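You operate a simulated robot arm through the tools that you are given. There is no shell and no other tool.

You are at the controls of a simulated robot arm. One attempt, no reset.

## Task
Put things in order on the top of the steel bench. At the end: the yellow lap pad from the top of the steel bench stands where the white bush stood; the black round brush from the top of the steel bench stands where the yellow lap pad stood; the silver block from the top of the steel bench stands where the red torque key stood; the red torque key from the top of the steel bench is on the brown carton (marked "RINGS"); the white bush stands on top of the black test glass; whatever was shut is shut again. Leave all else as you found it, and nothing knocked over.

The check looks at the end state, three seconds after you hand in, the way a careful person would. Anything else that was tipped, shoved, dropped, spilled or broken makes it a failure.

## Robot
A 6-joint arm with a two-finger parallel gripper, fixed in place. Base frame: the origin is at the foot of the arm, x ahead of it, y to its left, z up; the work surface is at about z = 0. Readings come in cm, degrees, newtons and seconds.
With the tool pointing down near the work surface it reaches from about 16 to 42 cm from the base axis. Its first joint turns from -66.0 to 66.0 degrees. Payload 1.57 kg.
The tool frame sits at the grasp point between the pads (the TCP): z along the fingers, y along the line on which they close. The tips reach 3 cm beyond it. The gripper opens to 8 cm. The fingers are 1.7 cm wide and 1.2 cm thick; the gripper's body (4 by 8.2 cm) begins 8 cm behind the TCP.
Orientation is told as [roll, pitch, yaw] about the base's x, y, z axes, in that order, counted from this pose: with the fingers straight down and closing along the base's y, the tool's x points along the base's -x, its y along +y and its z along -z.

## Interface
- The arm moves only by the tool send_rows. Its argument "series" is a list of rows, each an object (a shift or turn left out is 0, a gripper value left out holds the last) with "linear": the shift along the tool's x, y, z in cm, a list of three; "rot": the turn, a rotation vector about the tool's x, y, z in degrees, a list of three; "gripper": the opening in per cent of the stroke, from 0 (shut) to 100 (fully open). In form: [{"linear": [tx, ty, tz], "rot": [wx, wy, wz], "gripper": gripper}, ...]. A call has 1 to 20 rows; each row is the pose to reach, as a shift and turn from the pose commanded when the call began, along the tool's axes at that moment. Rows are played at 5 a second. More than 5 cm and 8.6 degrees between two rows, or a gripper value outside its range, and nothing of the call is played. A pose out of reach is approached as far as the arm can. The call stops where the force on the tool passes 40 N (or 10 N more than at its start, if that is more) or the arm is blocked; 0.2 s more then pass. Each finger travels about 15.3 cm/s and halts on what it meets, pressing with about 20 N; the grip force reading is that of the motor and also rises with nothing between the fingers. The clock runs only during rows and for 0.2 s after the last one: add rows that repeat a pose to give the fingers time. It gives the time, the measured TCP pose, the force on the tool (base axes), the opening and the grip force at its end, in the units of the frame above (readings bear some noise), with the torque about the TCP (base axes, N m) and any sound that the robot's microphone picked up.
- Cameras (640 x 400 px; columns grow to the right, rows downward): "scene" is fixed at [6.56, -33.94, 43.59]; the picture's right is [0.74, -0.68, 0.00], its down [-0.38, -0.41, -0.83] and it looks along [0.56, 0.61, -0.56] (base axes); focal length 216 px, centre (320, 200). "wrist" rides on the gripper at [7.2, -0.7, -12.2] in the tool frame; the picture's right is [0.09, 1.00, 0.00], its down [-0.84, 0.08, -0.54] and it looks along [-0.54, 0.05, 0.84] (tool axes); focal length 238 px, centre (320, 200). There is no depth. A picture from a camera that has moved, and an enlarged one, comes with that camera's place and axes in the base frame and with its lens. The place of the scene camera against the robot may be out by one fixed shift of up to 1.8 cm in any direction.
- snapshot(camera): a new picture of that camera. The clock stands still meanwhile.
- inspect(camera, box): a new picture of the part [left, top, right, bottom] of that camera's present view, enlarged. The clock stands still meanwhile.
- sign_off(): hands the job in; it is judged then, once.

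Nothing tells you positions but the pictures and the camera data. Unless the task says otherwise, let go and move clear before handing in.

The tools are called after "Call:" as name(argument=value, ...) on one line, values as JSON. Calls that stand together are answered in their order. send_rows: Moves the arm, as the interface text tells. Its arguments: {"type":"object","properties":{"series":{"type":"array","items":{"type":"object","properties":{"linear":{"type":"array","items":{"type":"number"}},"rot":{"type":"array","items":{"type":"number"}},"gripper":{"type":"number"}}}}},"required":["series"]} The other tools are called the same way: snapshot (camera) takes a picture; inspect (camera, box) takes an enlarged picture of a part of a camera's view; sign_off () hands the job in.

At the start:

```text
time: 0.0
tool_pos: [21.52, -7.8, 30.05]
orientation: [-0.1, 0.0, 0.1]
contact_force: [-0.6, -0.2, -0.1]
torque: [0.01, 0.03, -0.02]
width: 8.0
finger_force: 0.1
```

scene: 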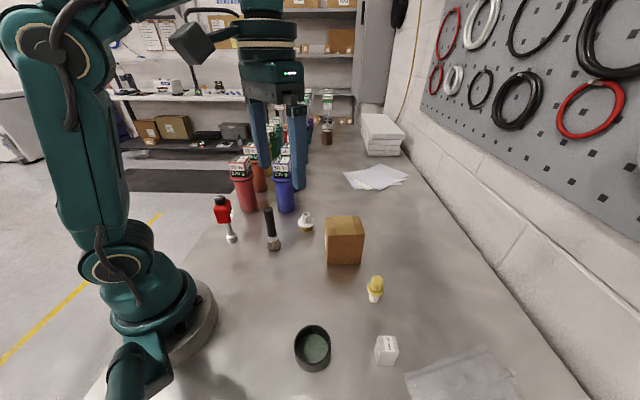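
wrist: 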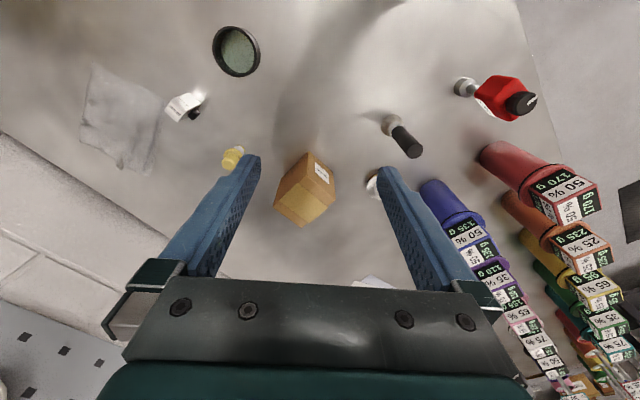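

I see a bench with a red torque key, black brush, white bush, brown carton, yellow lap pad, a black round glass/dish and a silver block. I'll enlarge the views first to locate them.

Call:
inspect(camera="scene", box=[200, 180, 330, 260])

Call:
inspect(camera="scene", box=[280, 200, 410, 280])

Call:
inspect(camera="scene", box=[280, 300, 420, 386])

Call:
inspect(camera="wrist", box=[70, 10, 270, 180])

Call:
inspect(camera="wrist", box=[360, 50, 560, 200])

```text
4.92 times, centred on (265, 220) of scene
camera zoom: at [6.56, -33.94, 43.59], right [0.74, -0.68, 0.0], down [-0.38, -0.41, -0.83], along [0.56, 0.61, -0.56], focal length 1062 px, centre (591, 102)
```

zoom: 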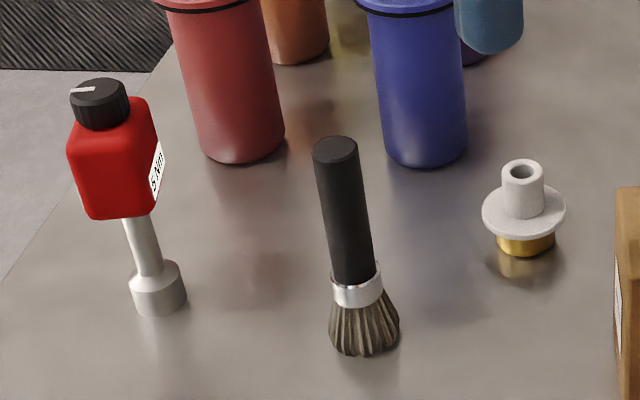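

```text
4.92 times, centred on (345, 240) of scene
camera zoom: at [6.56, -33.94, 43.59], right [0.74, -0.68, 0.0], down [-0.38, -0.41, -0.83], along [0.56, 0.61, -0.56], focal length 1062 px, centre (197, 3)
```

zoom: 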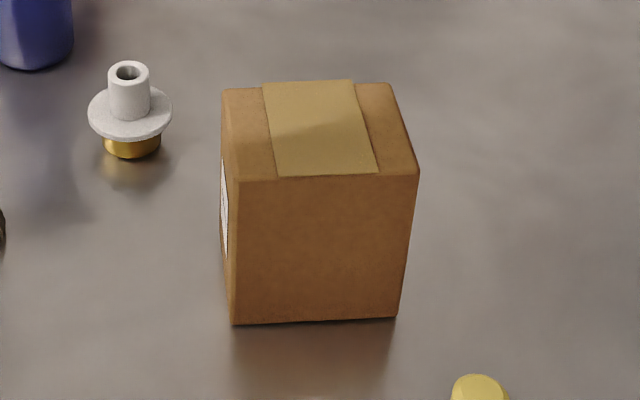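

```text
4.57 times, centred on (350, 343) of scene
camera zoom: at [6.56, -33.94, 43.59], right [0.74, -0.68, 0.0], down [-0.38, -0.41, -0.83], along [0.56, 0.61, -0.56], focal length 986 px, centre (183, -454)
```

zoom: 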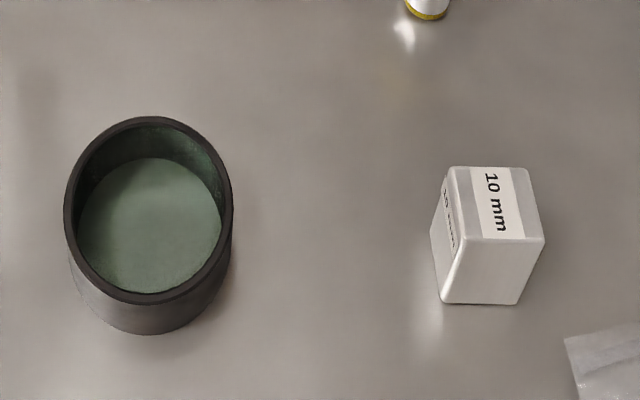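

```text
2.35 times, centred on (170, 95) of wrist
camera zoom: at [14.27, -8.56, 42.19], right [-0.09, 1.0, 0.0], down [0.84, 0.08, 0.54], along [0.54, 0.05, -0.84], focal length 561 px, centre (673, 447)
```

zoom: 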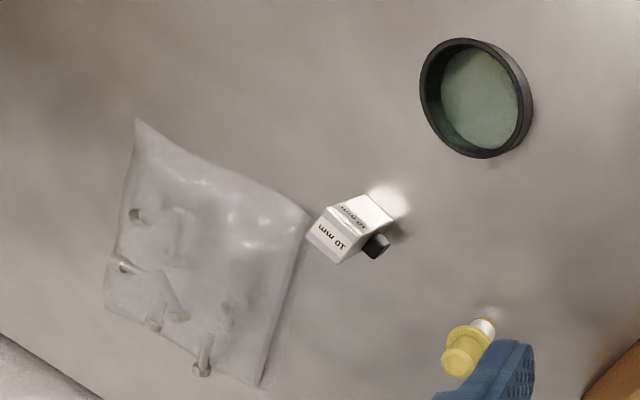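

```text
2.67 times, centred on (460, 125) of wrist
camera zoom: at [14.27, -8.56, 42.19], right [-0.09, 1.0, 0.0], down [0.84, 0.08, 0.54], along [0.54, 0.05, -0.84], focal length 636 px, centre (-53, 400)
```

zoom: 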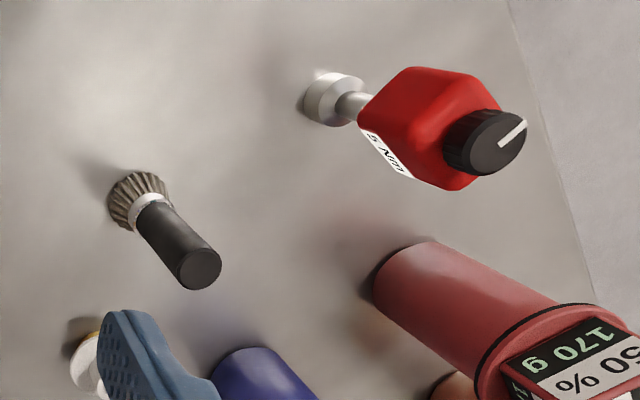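

The task items are at roughly these points: bush (36.5, 4), brush (25, 5), key (17.8, 15), lap pad (31.6, -22), glass (16, -21), block (24, -30), with the carton near (37, -9) and about 10 cm tall. Next I hover over the bush to look at it closely.

Call:
send_rows(series=[{"linear": [-1.5, 1.2, 1], "gripper": 100}, {"linear": [-3, 2.4, 3]}, {"linear": [-4.5, 3.6, 4.5]}, {"linear": [-6, 4.8, 6]}, {"linear": [-7.5, 6, 7.5]}, {"linear": [-9, 7.2, 9]}, {"linear": [-10.5, 8.4, 10.5]}, {"linear": [-12, 9.6, 12]}, {"linear": [-13.5, 10.8, 13]}, {"linear": [-14.5, 11.8, 14]}, {"linear": [-14.5, 11.8, 14]}])

Call:
snapshot(camera="wrist")

Call:
snapshot(camera="scene")

```text
time: 2.4
tool_pos: [36.04, 4.15, 16.19]
orientation: [0.1, 0.0, 0.0]
contact_force: [-0.3, 0.6, 0.0]
torque: [-0.04, -0.01, 0.02]
width: 7.99
finger_force: 0.1
```

```text
taken
camera wrist: at [28.85, 3.36, 28.2], right [-0.09, 1.0, 0.0], down [0.84, 0.08, 0.54], along [0.54, 0.05, -0.84], focal length 238 px, centre (320, 200)
```

wrist: 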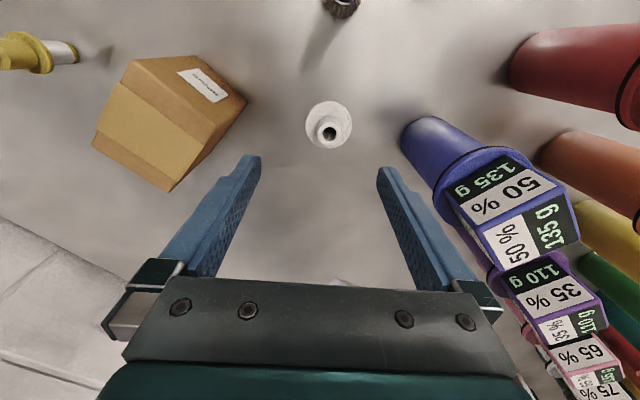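

```text
taken
```

scene: 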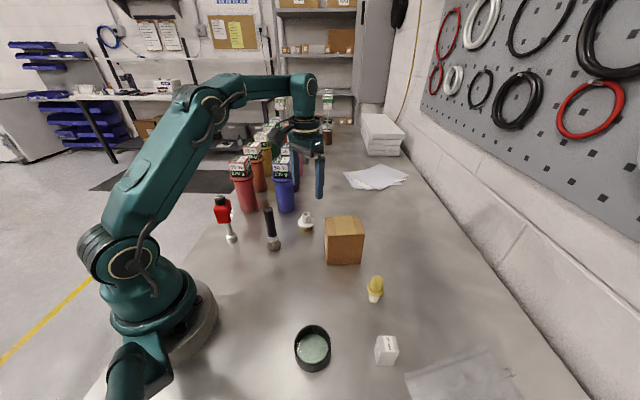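

The bush sits at about (35.8, 5.0), with a 5 cm flange and a narrow top. Before grabbing it I look at the test glass from above to see what it will stand on.

Call:
send_rows(series=[{"linear": [0, 0, -2]}, {"linear": [1, -1.5, -4]}, {"linear": [3, -4, -4]}, {"linear": [5, -6.5, -4]}, {"linear": [7, -9, -4]}, {"linear": [9, -11.5, -4]}, {"linear": [11, -14, -4]}, {"linear": [13, -16.5, -4]}, {"linear": [15, -19, -4]}, {"linear": [17, -21.5, -4]}, {"linear": [18.5, -23.5, -2]}, {"linear": [19.5, -25, 0]}, {"linear": [19.5, -25, 0]}])

Call:
snapshot(camera="wrist")

Call:
inspect(camera="wrist", box=[220, 80, 420, 205])

```text
time: 5.2
tool_pos: [16.76, -21.15, 16.15]
orientation: [0.1, 0.0, 0.0]
contact_force: [-0.2, -0.4, -0.1]
torque: [0.01, -0.01, 0.01]
width: 8.01
finger_force: 0.0
```

```text
taken
camera wrist: at [9.39, -21.81, 28.18], right [-0.09, 1.0, 0.0], down [0.84, 0.08, 0.54], along [0.54, 0.05, -0.84], focal length 238 px, centre (320, 200)
```

wrist: 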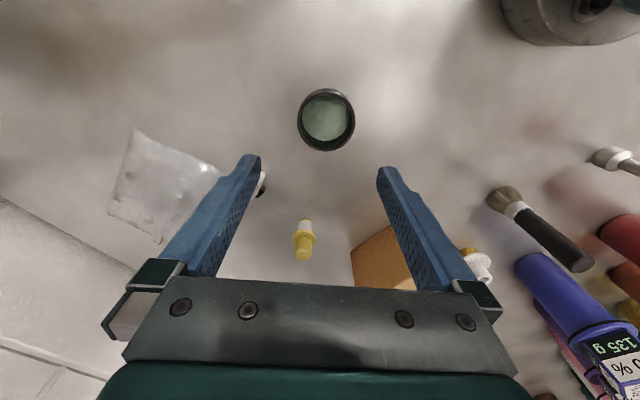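

```text
3.20 times, centred on (320, 142) of wrist
camera zoom: at [9.39, -21.81, 28.18], right [-0.09, 1.0, 0.0], down [0.84, 0.08, 0.54], along [0.54, 0.05, -0.84], focal length 763 px, centre (320, 384)
```

zoom: 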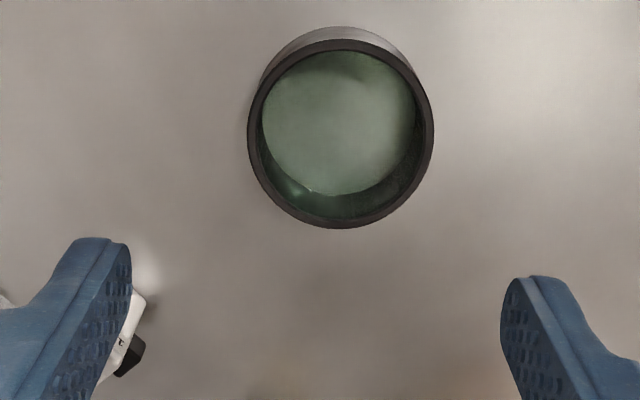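

The test glass is a cup-like ring of about 6 cm outer and 5.3 cm inner diameter, centred at about (16.1, -20.5). The bush's gold foot fits in it. I go back to the bush and look closer from low above.

Call:
send_rows(series=[{"linear": [0, 0, -2]}, {"linear": [-1, 1.5, -4]}, {"linear": [-3, 4, -4]}, {"linear": [-5, 6.5, -4]}, {"linear": [-7, 9, -4]}, {"linear": [-9, 11.5, -4]}, {"linear": [-11, 14, -4]}, {"linear": [-13, 16.5, -4]}, {"linear": [-15, 19, -4]}, {"linear": [-17, 21.5, -4]}, {"linear": [-18, 23.5, -2]}, {"linear": [-19.04, 26.15, 0]}, {"linear": [-19.04, 26.15, 3]}, {"linear": [-19.04, 26.15, 5]}, {"linear": [-19.04, 26.15, 5]}])

Call:
snapshot(camera="wrist")

Call:
inspect(camera="wrist", box=[240, 80, 400, 180])

```text
time: 8.4
tool_pos: [35.57, 5.1, 11.12]
orientation: [0.1, 0.1, 0.0]
contact_force: [0.3, 1.3, -0.3]
torque: [-0.03, 0.01, -0.01]
width: 8.03
finger_force: 0.1
```

```text
taken
camera wrist: at [28.33, 4.45, 23.22], right [-0.09, 1.0, 0.0], down [0.84, 0.08, 0.54], along [0.54, 0.05, -0.84], focal length 238 px, centre (320, 200)
```

wrist: 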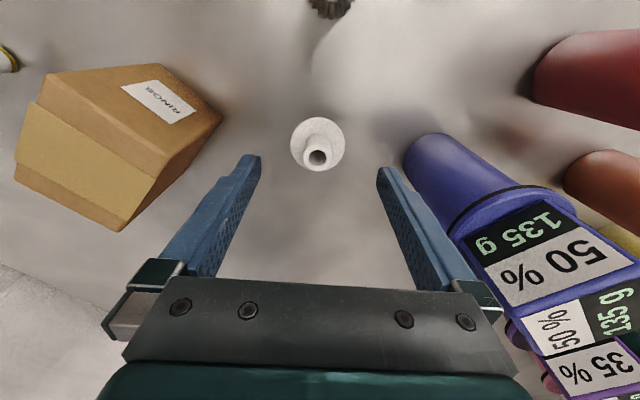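

```text
4.00 times, centred on (320, 130) of wrist
camera zoom: at [28.33, 4.45, 23.22], right [-0.09, 1.0, 0.0], down [0.84, 0.08, 0.54], along [0.54, 0.05, -0.84], focal length 953 px, centre (320, 480)
```

zoom: 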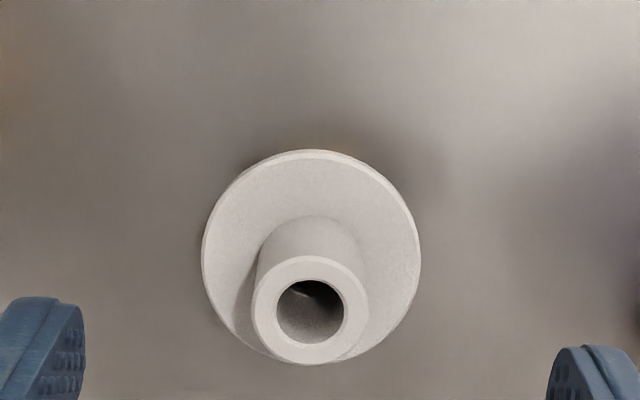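

The bush is centred at (35.8, 4.95), about 5.2 cm tall with its flange near 2.3 cm. I descend to TCP z = 6 and grip the upper sleeve.

Call:
send_rows(series=[{"linear": [-0.27, -0.13, 1]}, {"linear": [-0.27, -0.13, 2]}, {"linear": [-0.27, -0.13, 3]}, {"linear": [-0.27, -0.13, 4]}, {"linear": [-0.27, -0.13, 5]}, {"linear": [-0.27, -0.13, 5]}])

Call:
inspect(camera="wrist", box=[220, 100, 420, 225])

Call:
inspect(camera="scene", box=[260, 170, 360, 240])

```text
time: 9.8
tool_pos: [35.86, 4.92, 6.01]
orientation: [0.0, 0.1, 0.0]
contact_force: [-0.9, -0.5, -0.2]
torque: [0.02, 0.0, 0.0]
width: 8.0
finger_force: 0.0
```

```text
3.20 times, centred on (320, 162) of wrist
camera zoom: at [28.6, 4.27, 18.19], right [-0.09, 1.0, 0.0], down [0.84, 0.08, 0.54], along [0.54, 0.05, -0.84], focal length 763 px, centre (320, 320)
```

zoom: 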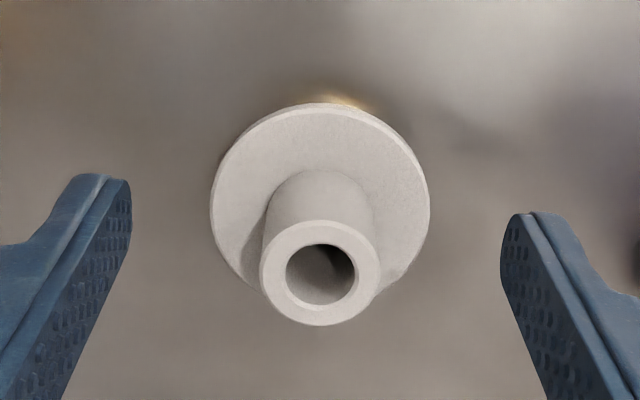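

```text
5.71 times, centred on (310, 205) of scene
camera zoom: at [6.56, -33.94, 43.59], right [0.74, -0.68, 0.0], down [-0.38, -0.41, -0.83], along [0.56, 0.61, -0.56], focal length 1232 px, centre (377, 171)
```

zoom: 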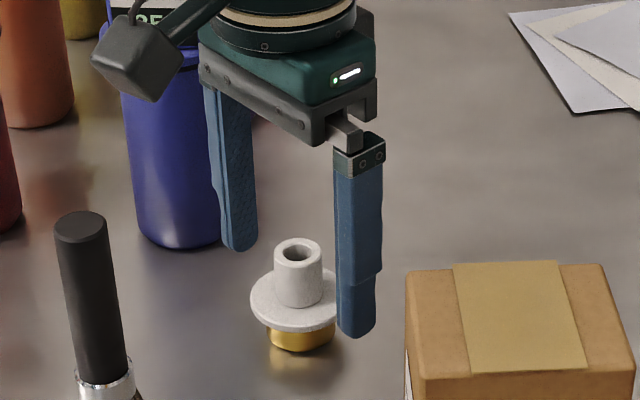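

The fingers straddle the sleeve nicely, so I close and lift a little.

Call:
send_rows(series=[{"gripper": 0}, {"gripper": 0}, {"gripper": 0}, {"gripper": 0}, {"linear": [0, 0, -0.5]}, {"linear": [0, 0, -1.5]}, {"linear": [0, 0, -3]}, {"linear": [0, 0, -3]}])

Call:
inspect(camera="wrist", box=[220, 100, 420, 225])

Call:
inspect(camera="scene", box=[260, 160, 360, 230])

```text
time: 11.6
tool_pos: [35.99, 4.98, 8.96]
orientation: [0.0, 0.0, 0.1]
contact_force: [-0.6, -0.3, -0.7]
torque: [0.01, 0.0, -0.02]
width: 2.22
finger_force: 20.4
```

```text
3.20 times, centred on (320, 162) of wrist
camera zoom: at [28.63, 4.27, 21.16], right [-0.09, 1.0, 0.0], down [0.84, 0.08, 0.54], along [0.54, 0.05, -0.84], focal length 763 px, centre (320, 320)
```

zoom: 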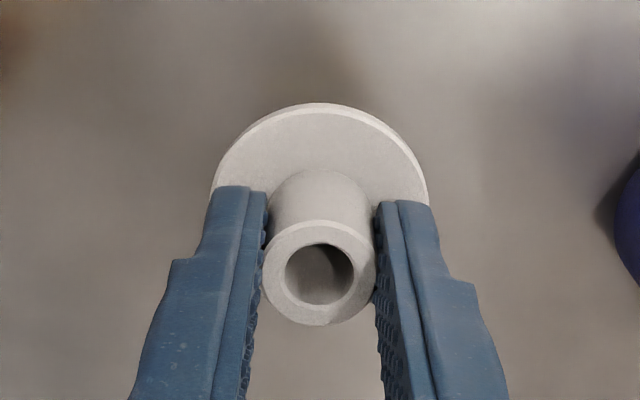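

```text
5.71 times, centred on (310, 195) of scene
camera zoom: at [6.56, -33.94, 43.59], right [0.74, -0.68, 0.0], down [-0.38, -0.41, -0.83], along [0.56, 0.61, -0.56], focal length 1232 px, centre (377, 229)
```

zoom: 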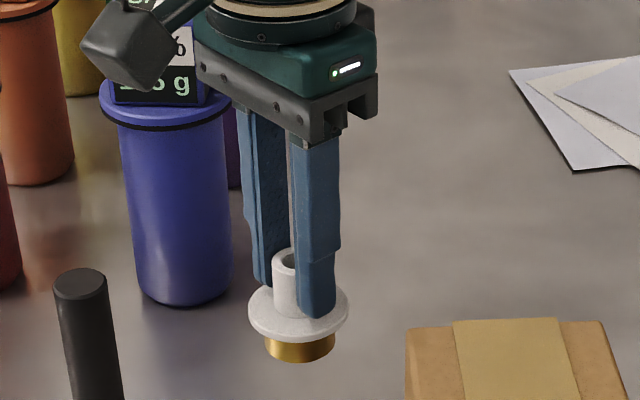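

The bush is firmly held. I carry it past the carton to a point beside the test glass and look at the glass again for exact centring.

Call:
send_rows(series=[{"linear": [0, 0, -3]}, {"linear": [0, 0, -6]}, {"linear": [1, -1, -9]}, {"linear": [3, -3, -9]}, {"linear": [5, -5, -9]}, {"linear": [7, -7, -9]}, {"linear": [9, -9, -9]}, {"linear": [11, -11, -9]}, {"linear": [13, -13, -9]}, {"linear": [15, -15, -8]}, {"linear": [17, -17, -6]}, {"linear": [18.8, -19, -4]}, {"linear": [18.8, -19, -4]}])

Call:
snapshot(camera="wrist")

Call:
inspect(camera="wrist", box=[130, 60, 290, 160])

```text
time: 14.4
tool_pos: [17.12, -14.06, 13.0]
orientation: [0.0, 0.0, 0.1]
contact_force: [0.0, 0.0, -0.5]
torque: [-0.03, -0.03, -0.02]
width: 2.23
finger_force: 20.2
```

```text
taken
camera wrist: at [9.88, -14.79, 25.18], right [-0.09, 1.0, 0.0], down [0.84, 0.08, 0.54], along [0.54, 0.05, -0.84], focal length 238 px, centre (320, 200)
```

wrist: 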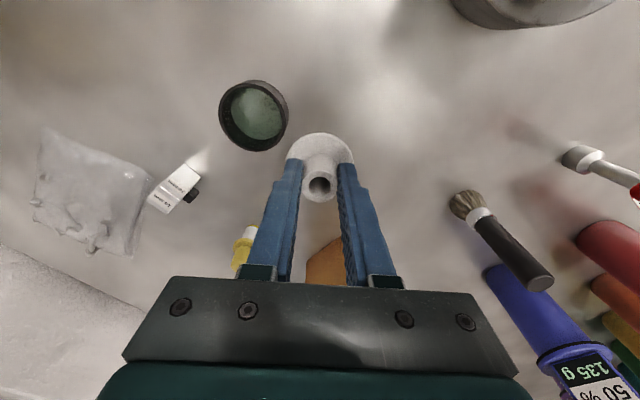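

```text
4.00 times, centred on (210, 110) of wrist
camera zoom: at [9.88, -14.79, 25.18], right [-0.09, 1.0, 0.0], down [0.84, 0.08, 0.54], along [0.54, 0.05, -0.84], focal length 953 px, centre (760, 560)
```

zoom: 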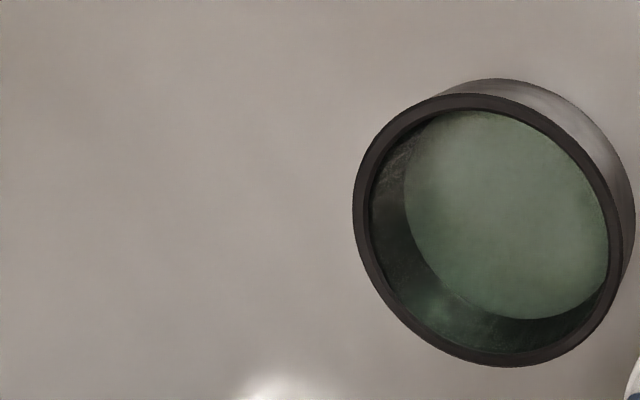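

The glass centre comes out at (16.15, -20.5). I move the bush over it and check the alignment just above the rim.

Call:
send_rows(series=[{"linear": [0.5, -2, 0]}, {"linear": [0.8, -4, 0]}, {"linear": [1.04, -6.41, 0]}, {"linear": [1.04, -6.41, 1.5]}, {"linear": [1.04, -6.41, 3.3]}, {"linear": [1.04, -6.41, 3.3]}])

Call:
inspect(camera="wrist", box=[220, 80, 420, 205])

Call:
inspect(camera="scene", box=[250, 280, 390, 380])

```text
time: 15.8
tool_pos: [16.07, -20.35, 9.84]
orientation: [0.1, 0.1, -0.1]
contact_force: [0.0, 0.4, -0.5]
torque: [0.03, 0.02, -0.03]
width: 2.23
finger_force: 19.8
```

```text
3.20 times, centred on (320, 142) of wrist
camera zoom: at [8.82, -21.05, 21.9], right [-0.09, 1.0, 0.0], down [0.84, 0.08, 0.54], along [0.54, 0.05, -0.84], focal length 763 px, centre (320, 384)
```

zoom: 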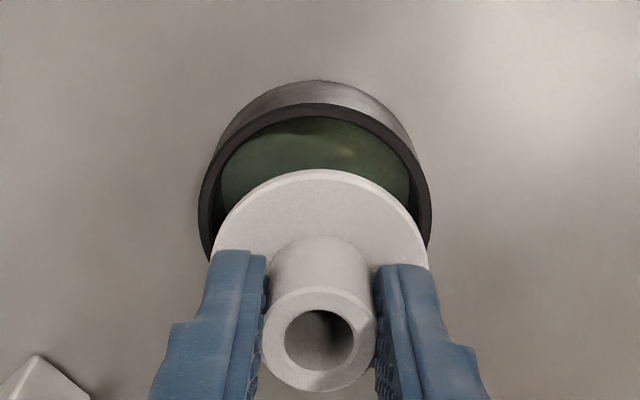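

```text
4.00 times, centred on (320, 330) of scene
camera zoom: at [6.56, -33.94, 43.59], right [0.74, -0.68, 0.0], down [-0.38, -0.41, -0.83], along [0.56, 0.61, -0.56], focal length 862 px, centre (320, -320)
```

zoom: 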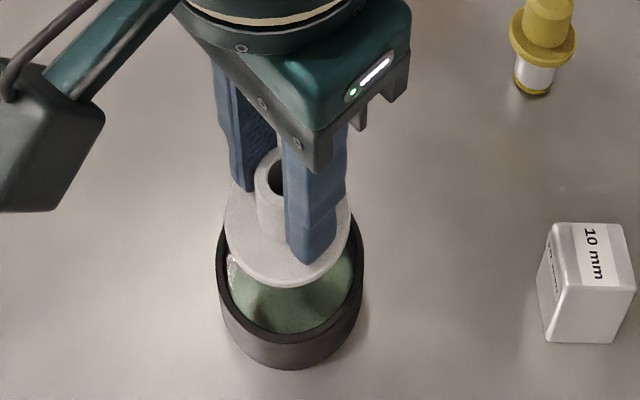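

Alignment is within about a millimetre; I nudge by -0.1 in y and lower the bush in small steps.

Call:
send_rows(series=[{"linear": [0.05, -0.1, 0]}, {"linear": [0.05, -0.1, 1]}, {"linear": [0.05, -0.1, 2]}, {"linear": [0.05, -0.1, 2.6]}, {"linear": [0.05, -0.1, 2.6]}])

Call:
inspect(camera="wrist", box=[220, 80, 420, 205])

Call:
inspect(camera="scene", box=[250, 280, 390, 380])

```text
time: 16.6
tool_pos: [16.12, -20.67, 8.16]
orientation: [-0.2, -0.3, 0.1]
contact_force: [-1.2, 3.3, 17.0]
torque: [0.26, 0.06, 0.0]
width: 2.23
finger_force: 20.0
stopped in row 4: the force on the tool passed its limit at 74 N (the readings are from after the stop); the commanded pose is now the measured one
```

```text
3.20 times, centred on (320, 142) of wrist
camera zoom: at [8.75, -21.27, 20.35], right [-0.09, 1.0, 0.0], down [0.83, 0.08, 0.54], along [0.54, 0.05, -0.84], focal length 763 px, centre (320, 384)
```

zoom: 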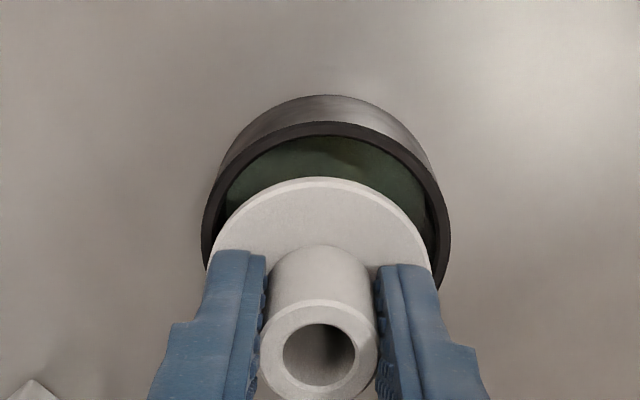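

```text
4.00 times, centred on (320, 330) of scene
camera zoom: at [6.56, -33.94, 43.59], right [0.74, -0.68, 0.0], down [-0.38, -0.41, -0.83], along [0.56, 0.61, -0.56], focal length 862 px, centre (320, -320)
```

zoom: 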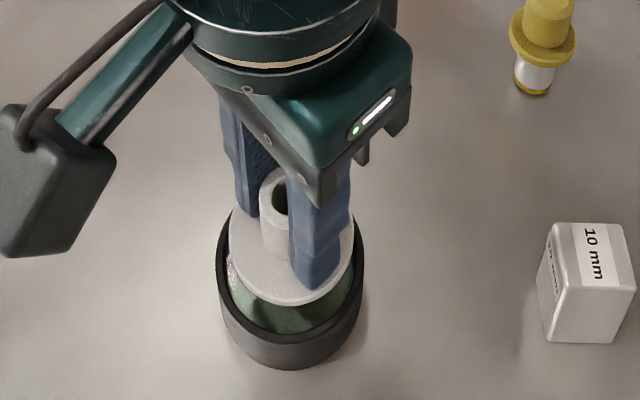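

The bush has met the clear glass surface just below the rim (base at about z 2.3), and it is centred. I relieve the pressing force slightly before releasing.

Call:
send_rows(series=[{"linear": [0, 0, -0.05]}, {"linear": [0, 0, -0.1]}, {"linear": [0, 0, -0.1]}])

Call:
inspect(camera="scene", box=[280, 300, 350, 375])

```text
time: 17.4
tool_pos: [16.07, -20.5, 8.37]
orientation: [-0.2, 0.0, 0.1]
contact_force: [-0.1, 0.4, -0.5]
torque: [0.03, 0.03, -0.04]
width: 2.2
finger_force: 20.1
```

```text
5.33 times, centred on (315, 338) of scene
camera zoom: at [6.56, -33.94, 43.59], right [0.74, -0.68, 0.0], down [-0.38, -0.41, -0.83], along [0.56, 0.61, -0.56], focal length 1150 px, centre (347, -533)
```

zoom: 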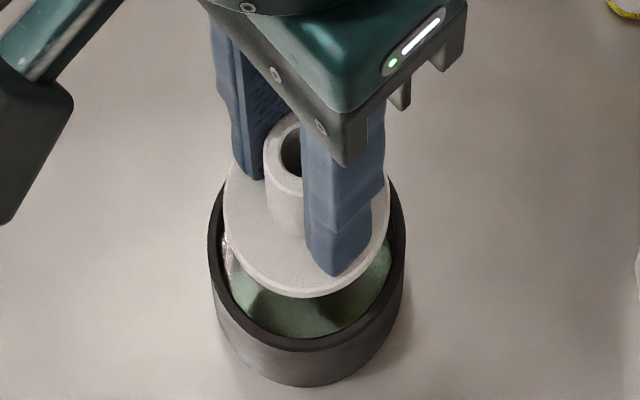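

The load has come off. I lower in half-millimetre steps until I feel contact again.

Call:
send_rows(series=[{"linear": [0, 0, 0.05]}, {"linear": [0, 0, 0.05]}])

Call:
send_rows(series=[{"linear": [0, 0, 0.05]}, {"linear": [0, 0, 0.05]}])

```text
time: 18.0
tool_pos: [16.19, -20.66, 8.28]
orientation: [-0.1, -0.3, 0.2]
contact_force: [0.0, 0.2, 0.3]
torque: [-0.02, -0.01, -0.01]
width: 2.22
finger_force: 19.7
```

```text
time: 18.6
tool_pos: [16.12, -20.75, 8.22]
orientation: [-0.2, -0.2, 0.1]
contact_force: [-1.7, 2.5, 13.9]
torque: [0.12, 0.01, 0.02]
width: 2.2
finger_force: 20.4
```

Contact confirmed. I back off a hair, open, and rise straight up.

Call:
send_rows(series=[{"linear": [0, 0, -0.03]}, {"linear": [0, 0, -0.03], "gripper": 60}, {"linear": [0, 0, -0.03], "gripper": 60}, {"linear": [0, 0, -0.03], "gripper": 60}, {"linear": [0, 0, -1]}, {"linear": [0, 0, -2.5]}, {"linear": [0, 0, -4]}, {"linear": [0, 0, -6]}, {"linear": [0, 0, -8]}, {"linear": [0, 0, -8]}])

Call:
inspect(camera="wrist", box=[220, 80, 420, 205])

Call:
inspect(camera="scene", box=[280, 300, 350, 375])

Call:
snapshot(camera="wrist")

```text
time: 20.8
tool_pos: [15.96, -20.53, 16.27]
orientation: [-0.2, -0.1, 0.1]
contact_force: [0.9, 0.3, 0.7]
torque: [-0.02, 0.01, 0.04]
width: 4.82
finger_force: 0.0
```

```text
3.20 times, centred on (320, 142) of wrist
camera zoom: at [8.72, -21.19, 28.35], right [-0.09, 1.0, 0.0], down [0.84, 0.08, 0.54], along [0.54, 0.05, -0.84], focal length 763 px, centre (320, 384)
```

zoom: 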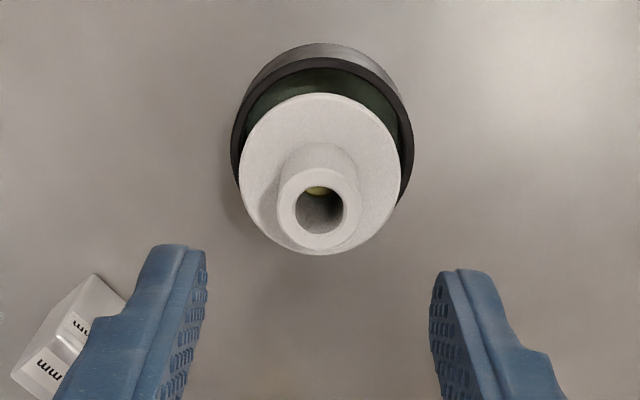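

```text
5.33 times, centred on (315, 338) of scene
camera zoom: at [6.56, -33.94, 43.59], right [0.74, -0.68, 0.0], down [-0.38, -0.41, -0.83], along [0.56, 0.61, -0.56], focal length 1150 px, centre (347, -533)
```

zoom: 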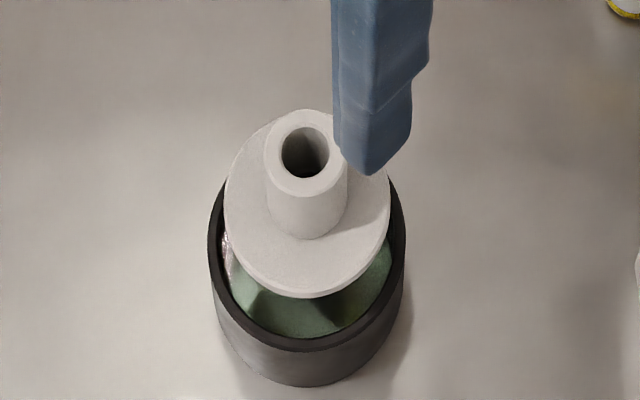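

```text
taken
camera wrist: at [8.72, -21.19, 28.35], right [-0.09, 1.0, 0.0], down [0.84, 0.08, 0.54], along [0.54, 0.05, -0.84], focal length 238 px, centre (320, 200)
```

wrist: 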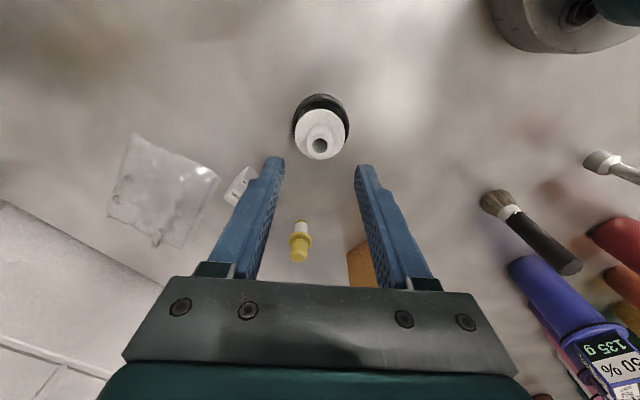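

The bush stands upright and centred on the glass, which hasn't moved. Next I go over to the yellow lap pad near (31.4, -21.9) for a close look.

Call:
send_rows(series=[{"linear": [-2, 0, 0], "gripper": 100}, {"linear": [-4.5, -0.3, 0]}, {"linear": [-7, -0.6, 0]}, {"linear": [-9.5, -0.9, 0]}, {"linear": [-12, -1.2, 0]}, {"linear": [-14, -1.4, 1]}, {"linear": [-15.5, -1.4, 3]}, {"linear": [-15.5, -1.4, 3]}])

Call:
snapshot(camera="wrist")

Call:
inspect(camera="wrist", box=[240, 80, 400, 180])

Call:
inspect(camera="scene", box=[340, 250, 420, 320])

```text
time: 22.6
tool_pos: [31.6, -22.06, 13.28]
orientation: [-0.2, -0.2, 0.1]
contact_force: [0.0, 0.0, 1.0]
torque: [0.0, -0.01, 0.01]
width: 8.01
finger_force: 0.0
```

```text
taken
camera wrist: at [24.24, -22.63, 25.35], right [-0.09, 1.0, 0.0], down [0.84, 0.08, 0.54], along [0.54, 0.05, -0.84], focal length 238 px, centre (320, 200)
```

wrist: 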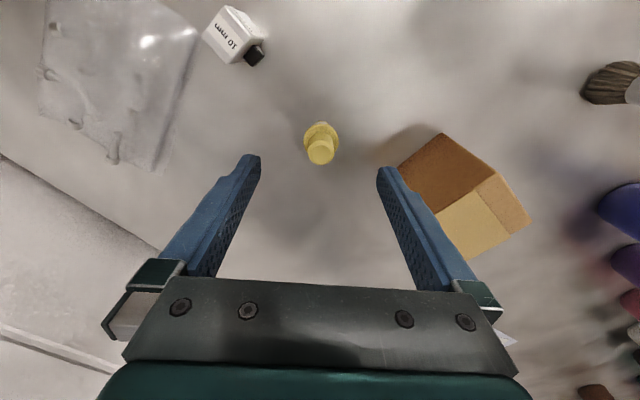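

```text
4.00 times, centred on (320, 130) of wrist
camera zoom: at [24.24, -22.63, 25.35], right [-0.09, 1.0, 0.0], down [0.84, 0.08, 0.54], along [0.54, 0.05, -0.84], focal length 953 px, centre (320, 480)
```

zoom: 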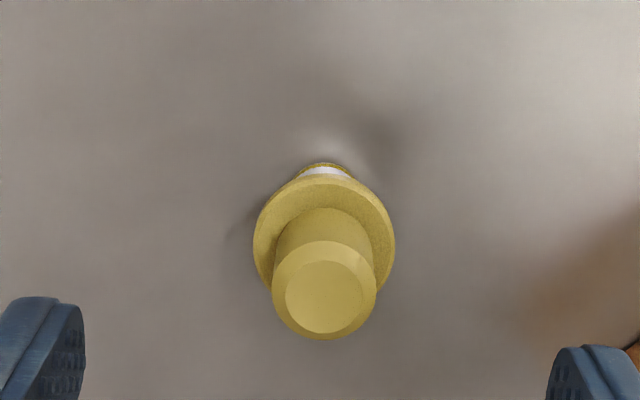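

```text
5.71 times, centred on (380, 285) of scene
camera zoom: at [6.56, -33.94, 43.59], right [0.74, -0.68, 0.0], down [-0.38, -0.41, -0.83], along [0.56, 0.61, -0.56], focal length 1232 px, centre (-23, -286)
```

zoom: 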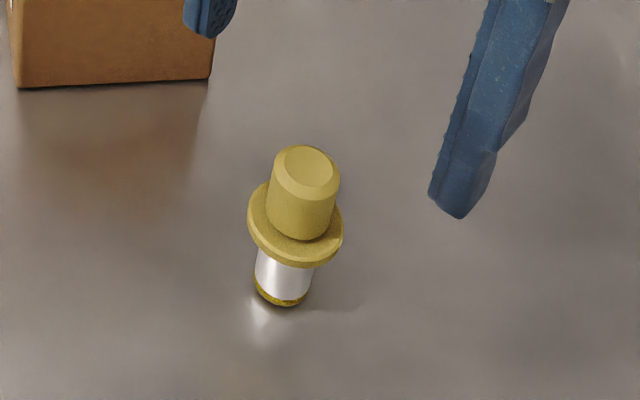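

The lap pad stands at about (31.8, -21.9), roughly 6.3 cm tall with its collar near 3.6. I descend to TCP z = 7.1 and verify before gripping.

Call:
send_rows(series=[{"linear": [-0.36, 0.06, 1]}, {"linear": [-0.36, 0.06, 2]}, {"linear": [-0.36, 0.06, 3]}, {"linear": [-0.36, 0.06, 4]}, {"linear": [-0.36, 0.06, 5]}, {"linear": [-0.36, 0.06, 6]}, {"linear": [-0.36, 0.06, 6]}])

Call:
inspect(camera="wrist", box=[220, 100, 420, 225])

Call:
inspect(camera="scene", box=[330, 240, 420, 310])

```text
time: 24.2
tool_pos: [31.97, -22.0, 7.27]
orientation: [-0.2, -0.2, 0.2]
contact_force: [0.1, -1.2, 0.4]
torque: [-0.01, -0.02, -0.02]
width: 7.99
finger_force: 0.2
```

```text
3.20 times, centred on (320, 162) of wrist
camera zoom: at [24.71, -22.65, 19.33], right [-0.09, 1.0, 0.0], down [0.84, 0.08, 0.54], along [0.54, 0.05, -0.84], focal length 763 px, centre (320, 320)
```

zoom: 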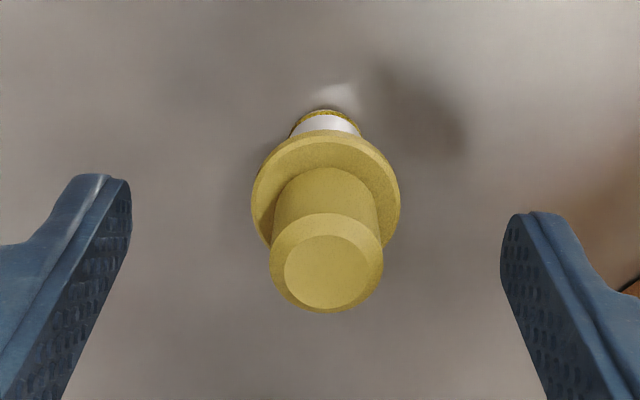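

```text
5.71 times, centred on (375, 275) of scene
camera zoom: at [6.56, -33.94, 43.59], right [0.74, -0.68, 0.0], down [-0.38, -0.41, -0.83], along [0.56, 0.61, -0.56], focal length 1232 px, centre (6, -229)
```

zoom: 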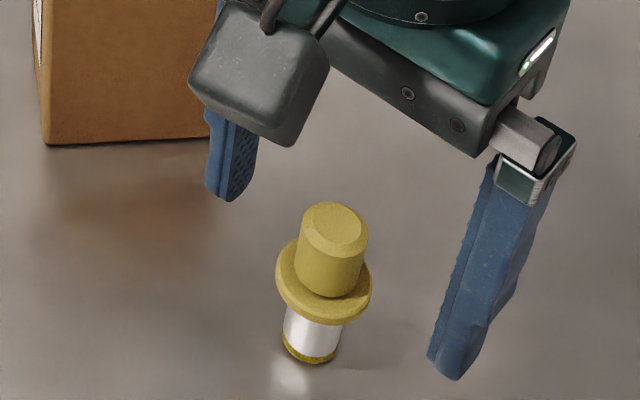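

Well aligned. I close on the upper barrel and lift.

Call:
send_rows(series=[{"linear": [0, 0.06, 0]}, {"linear": [0, 0.06, 0], "gripper": 0}, {"linear": [0, 0.06, 0], "gripper": 0}, {"linear": [0, 0.06, 0], "gripper": 0}, {"linear": [0, 0.06, 0], "gripper": 0}, {"linear": [0, 0.06, -0.5]}, {"linear": [0, 0.06, -1.5]}, {"linear": [0, 0.06, -3]}, {"linear": [0, 0.06, -3]}])

Call:
inspect(camera="wrist", box=[220, 100, 420, 225])

Call:
inspect(camera="scene", box=[330, 230, 420, 310])

```text
time: 26.2
tool_pos: [31.92, -21.88, 10.2]
orientation: [-0.2, -0.1, 0.1]
contact_force: [0.5, -0.7, -1.0]
torque: [0.04, 0.01, -0.02]
width: 2.07
finger_force: 20.5
```

```text
3.20 times, centred on (320, 162) of wrist
camera zoom: at [24.65, -22.51, 22.38], right [-0.09, 1.0, 0.0], down [0.84, 0.08, 0.54], along [0.54, 0.05, -0.84], focal length 763 px, centre (320, 320)
```

zoom: 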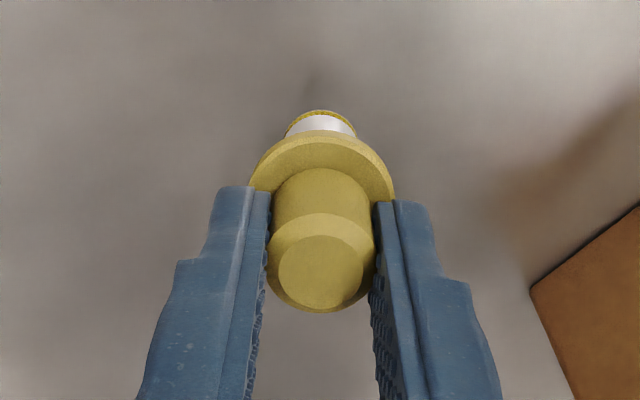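

```text
5.00 times, centred on (375, 270) of scene
camera zoom: at [6.56, -33.94, 43.59], right [0.74, -0.68, 0.0], down [-0.38, -0.41, -0.83], along [0.56, 0.61, -0.56], focal length 1078 px, centre (45, -150)
```

zoom: 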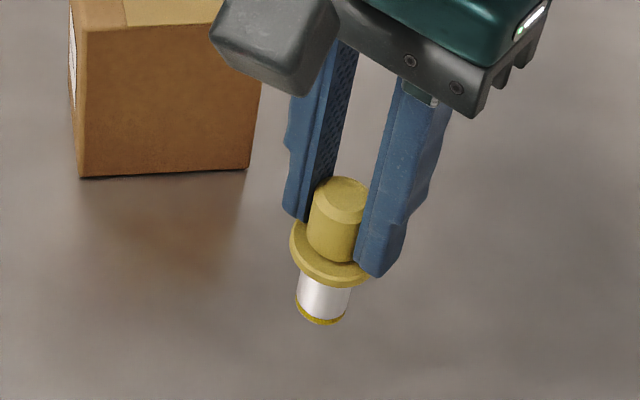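

The pad is held straight. I carry it high over the carton to the bush's old place at (35.9, 4.95).

Call:
send_rows(series=[{"linear": [0, 0, -3]}, {"linear": [0, 0, -6]}, {"linear": [0, 0, -9]}, {"linear": [0, 0, -12]}, {"linear": [-0.5, 3, -12]}, {"linear": [-1, 6, -12]}, {"linear": [-1.5, 9, -12]}, {"linear": [-2, 12, -12]}, {"linear": [-2.5, 15, -12]}, {"linear": [-3, 18, -12]}, {"linear": [-3.5, 21, -12]}, {"linear": [-3.8, 24, -12]}, {"linear": [-4.04, 26.76, -12]}, {"linear": [-4.04, 26.76, -9]}, {"linear": [-4.04, 26.76, -6]}, {"linear": [-4.04, 26.76, -3]}, {"linear": [-4.04, 26.76, -1]}, {"linear": [-4.04, 26.76, -1]}])

Call:
snapshot(camera="wrist")

Call:
snapshot(camera="scene")

```text
time: 30.0
tool_pos: [35.88, 5.01, 11.23]
orientation: [-0.1, -0.3, 0.0]
contact_force: [-0.1, -0.7, 0.4]
torque: [0.03, -0.01, -0.01]
width: 2.03
finger_force: 19.8
out of reach, approached as far as the arm can: row 3, 4, 5, 6, 13
```

```text
taken
camera wrist: at [28.61, 4.33, 23.25], right [-0.09, 1.0, 0.0], down [0.84, 0.08, 0.54], along [0.54, 0.05, -0.84], focal length 238 px, centre (320, 200)
```

wrist: 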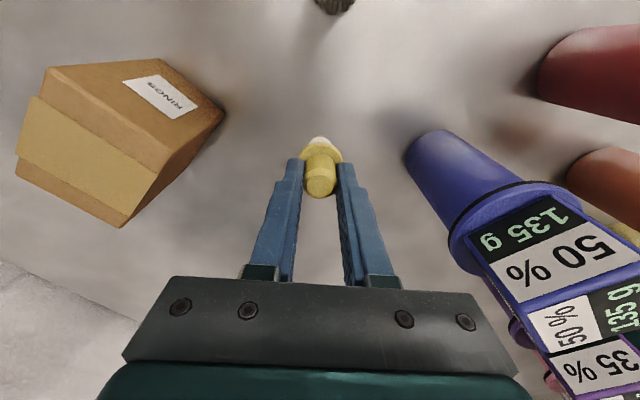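

```text
taken
```

scene: 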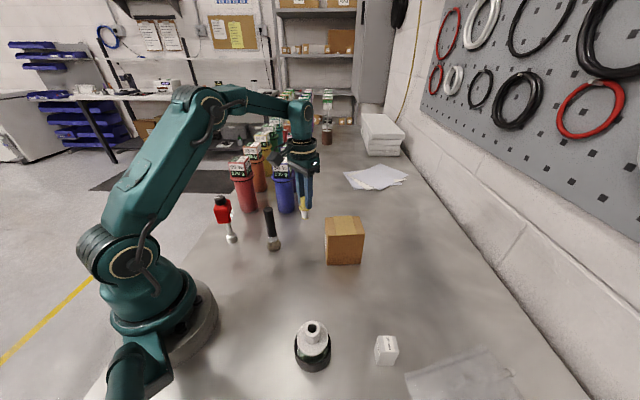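

The arm's reach is short at height, which I'll remember for the key. Now I lower the pad to just above the surface at the bush's old place.

Call:
send_rows(series=[{"linear": [-0.13, -0.08, 1]}, {"linear": [-0.13, -0.08, 2]}, {"linear": [-0.13, -0.08, 3]}, {"linear": [-0.13, -0.08, 3.6]}, {"linear": [-0.13, -0.08, 3.8]}, {"linear": [-0.13, -0.08, 3.8]}])

Call:
inspect(camera="wrist", box=[220, 100, 420, 225])

Call:
inspect(camera="scene", box=[260, 170, 360, 240])

```text
time: 31.4
tool_pos: [36.13, 4.8, 7.32]
orientation: [-0.2, 0.0, 0.1]
contact_force: [-0.1, 0.9, 0.5]
torque: [0.01, -0.02, 0.0]
width: 2.04
finger_force: 20.1
```

```text
3.20 times, centred on (320, 162) of wrist
camera zoom: at [28.86, 4.17, 19.49], right [-0.09, 1.0, 0.0], down [0.84, 0.08, 0.54], along [0.54, 0.05, -0.84], focal length 763 px, centre (320, 320)
```

zoom: 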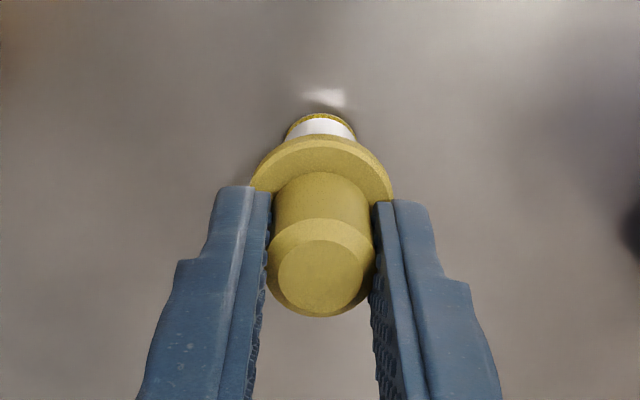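

```text
5.71 times, centred on (310, 205) of scene
camera zoom: at [6.56, -33.94, 43.59], right [0.74, -0.68, 0.0], down [-0.38, -0.41, -0.83], along [0.56, 0.61, -0.56], focal length 1232 px, centre (377, 171)
```

zoom: 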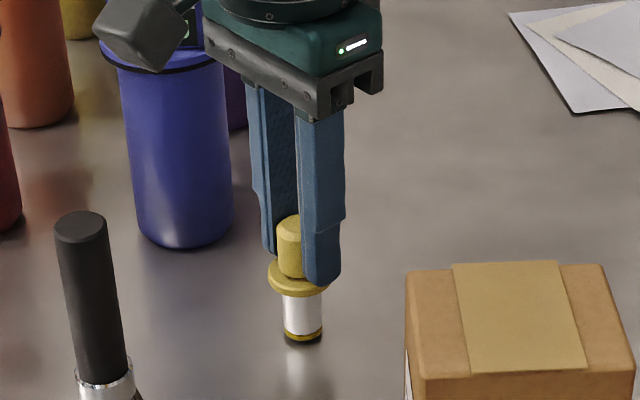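

Nearly down; I continue in small steps until contact.

Call:
send_rows(series=[{"linear": [0.05, 0.04, 0.05]}, {"linear": [0.05, 0.04, 0.1]}, {"linear": [0.05, 0.04, 0.1]}])

Call:
send_rows(series=[{"linear": [0, 0, 0.05]}, {"linear": [0, 0, 0.05]}])

```text
time: 32.2
tool_pos: [35.99, 4.77, 7.15]
orientation: [-0.2, 0.0, 0.1]
contact_force: [0.1, 0.7, 0.1]
torque: [-0.03, 0.01, 0.02]
width: 2.02
finger_force: 20.0
```

```text
time: 32.8
tool_pos: [36.14, 4.81, 7.3]
orientation: [-0.2, -0.2, 0.1]
contact_force: [-1.1, -1.4, 5.5]
torque: [-0.05, 0.06, 0.04]
width: 2.06
finger_force: 19.7
```

Contact felt. I release and rise.

Call:
send_rows(series=[{"linear": [0, 0, 0], "gripper": 60}, {"linear": [0, 0, 0], "gripper": 60}, {"linear": [0, 0, 0], "gripper": 60}, {"linear": [0, 0, -1]}, {"linear": [0, 0, -2.5]}, {"linear": [0, 0, -4]}, {"linear": [0, 0, -6]}, {"linear": [0, 0, -8]}, {"linear": [0, 0, -8], "gripper": 100}])

Call:
snapshot(camera="wrist")

Call:
inspect(camera="scene", box=[200, 170, 360, 270])

```text
time: 34.8
tool_pos: [35.95, 4.84, 15.29]
orientation: [-0.2, -0.3, 0.1]
contact_force: [-1.0, 0.6, 1.1]
torque: [-0.01, 0.02, 0.0]
width: 8.01
finger_force: 0.1
```

```text
taken
camera wrist: at [28.65, 4.23, 27.34], right [-0.09, 1.0, 0.0], down [0.84, 0.08, 0.54], along [0.54, 0.05, -0.84], focal length 238 px, centre (320, 200)
```

wrist: 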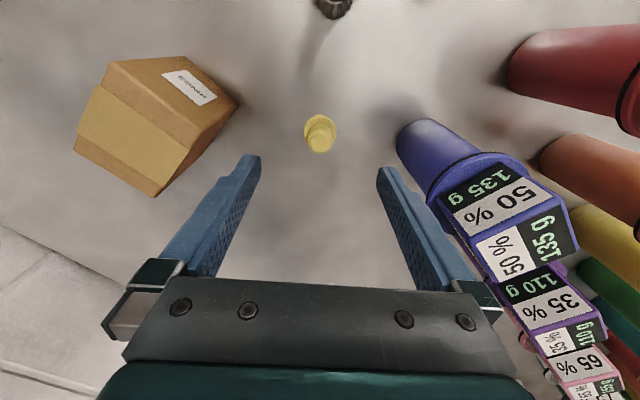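

```text
4.00 times, centred on (280, 220) of scene
camera zoom: at [6.56, -33.94, 43.59], right [0.74, -0.68, 0.0], down [-0.38, -0.41, -0.83], along [0.56, 0.61, -0.56], focal length 862 px, centre (480, 120)
```

zoom: 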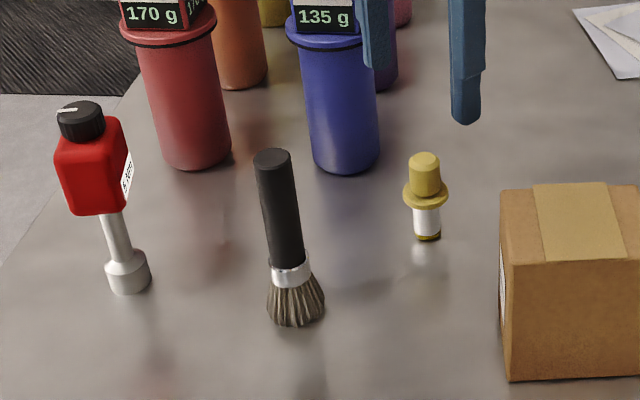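

The pad stands where the bush was. Next is the brush: I hover above it at z ≈ 18 for a close look.

Call:
send_rows(series=[{"linear": [0, 0, -1.5]}, {"linear": [2, 0, -3]}, {"linear": [4, 0, -3]}, {"linear": [6, 0, -3]}, {"linear": [8, 0, -3]}, {"linear": [10, 0, -3]}, {"linear": [10.8, 0, -3]}, {"linear": [10.8, 0, -3]}])

Call:
snapshot(camera="wrist")

Call:
inspect(camera="wrist", box=[240, 80, 400, 180])

Call:
inspect(camera="wrist", box=[80, 150, 280, 290])

```text
time: 36.6
tool_pos: [25.19, 4.8, 18.27]
orientation: [-0.1, -0.2, 0.1]
contact_force: [-0.4, -0.9, -0.9]
torque: [0.01, -0.01, -0.04]
width: 8.02
finger_force: 0.1
```

```text
taken
camera wrist: at [17.87, 4.22, 30.33], right [-0.09, 1.0, 0.0], down [0.84, 0.08, 0.54], along [0.54, 0.05, -0.84], focal length 238 px, centre (320, 200)
```

wrist: 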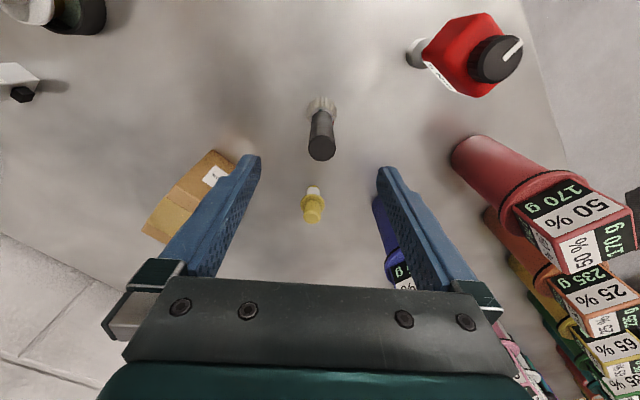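

```text
4.00 times, centred on (320, 130) of wrist
camera zoom: at [17.87, 4.22, 30.33], right [-0.09, 1.0, 0.0], down [0.84, 0.08, 0.54], along [0.54, 0.05, -0.84], focal length 953 px, centre (320, 480)
```

zoom: 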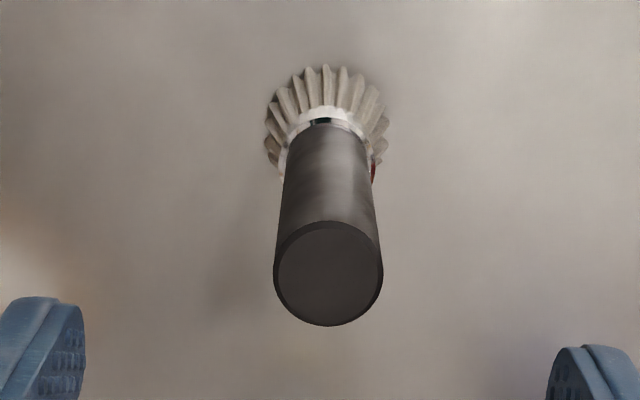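

```text
2.86 times, centred on (180, 220) of wrist
camera zoom: at [17.87, 4.22, 30.33], right [-0.09, 1.0, 0.0], down [0.84, 0.08, 0.54], along [0.54, 0.05, -0.84], focal length 681 px, centre (720, 143)
```

zoom: 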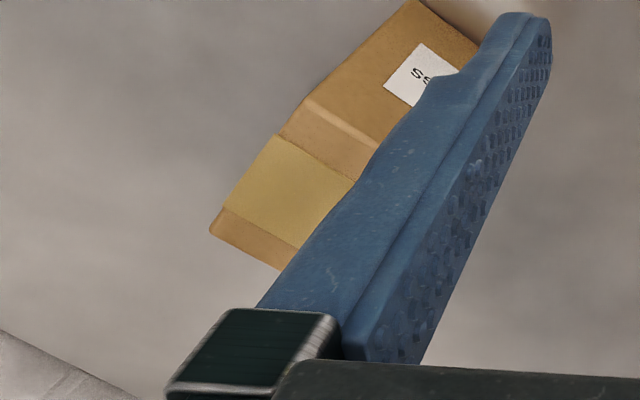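

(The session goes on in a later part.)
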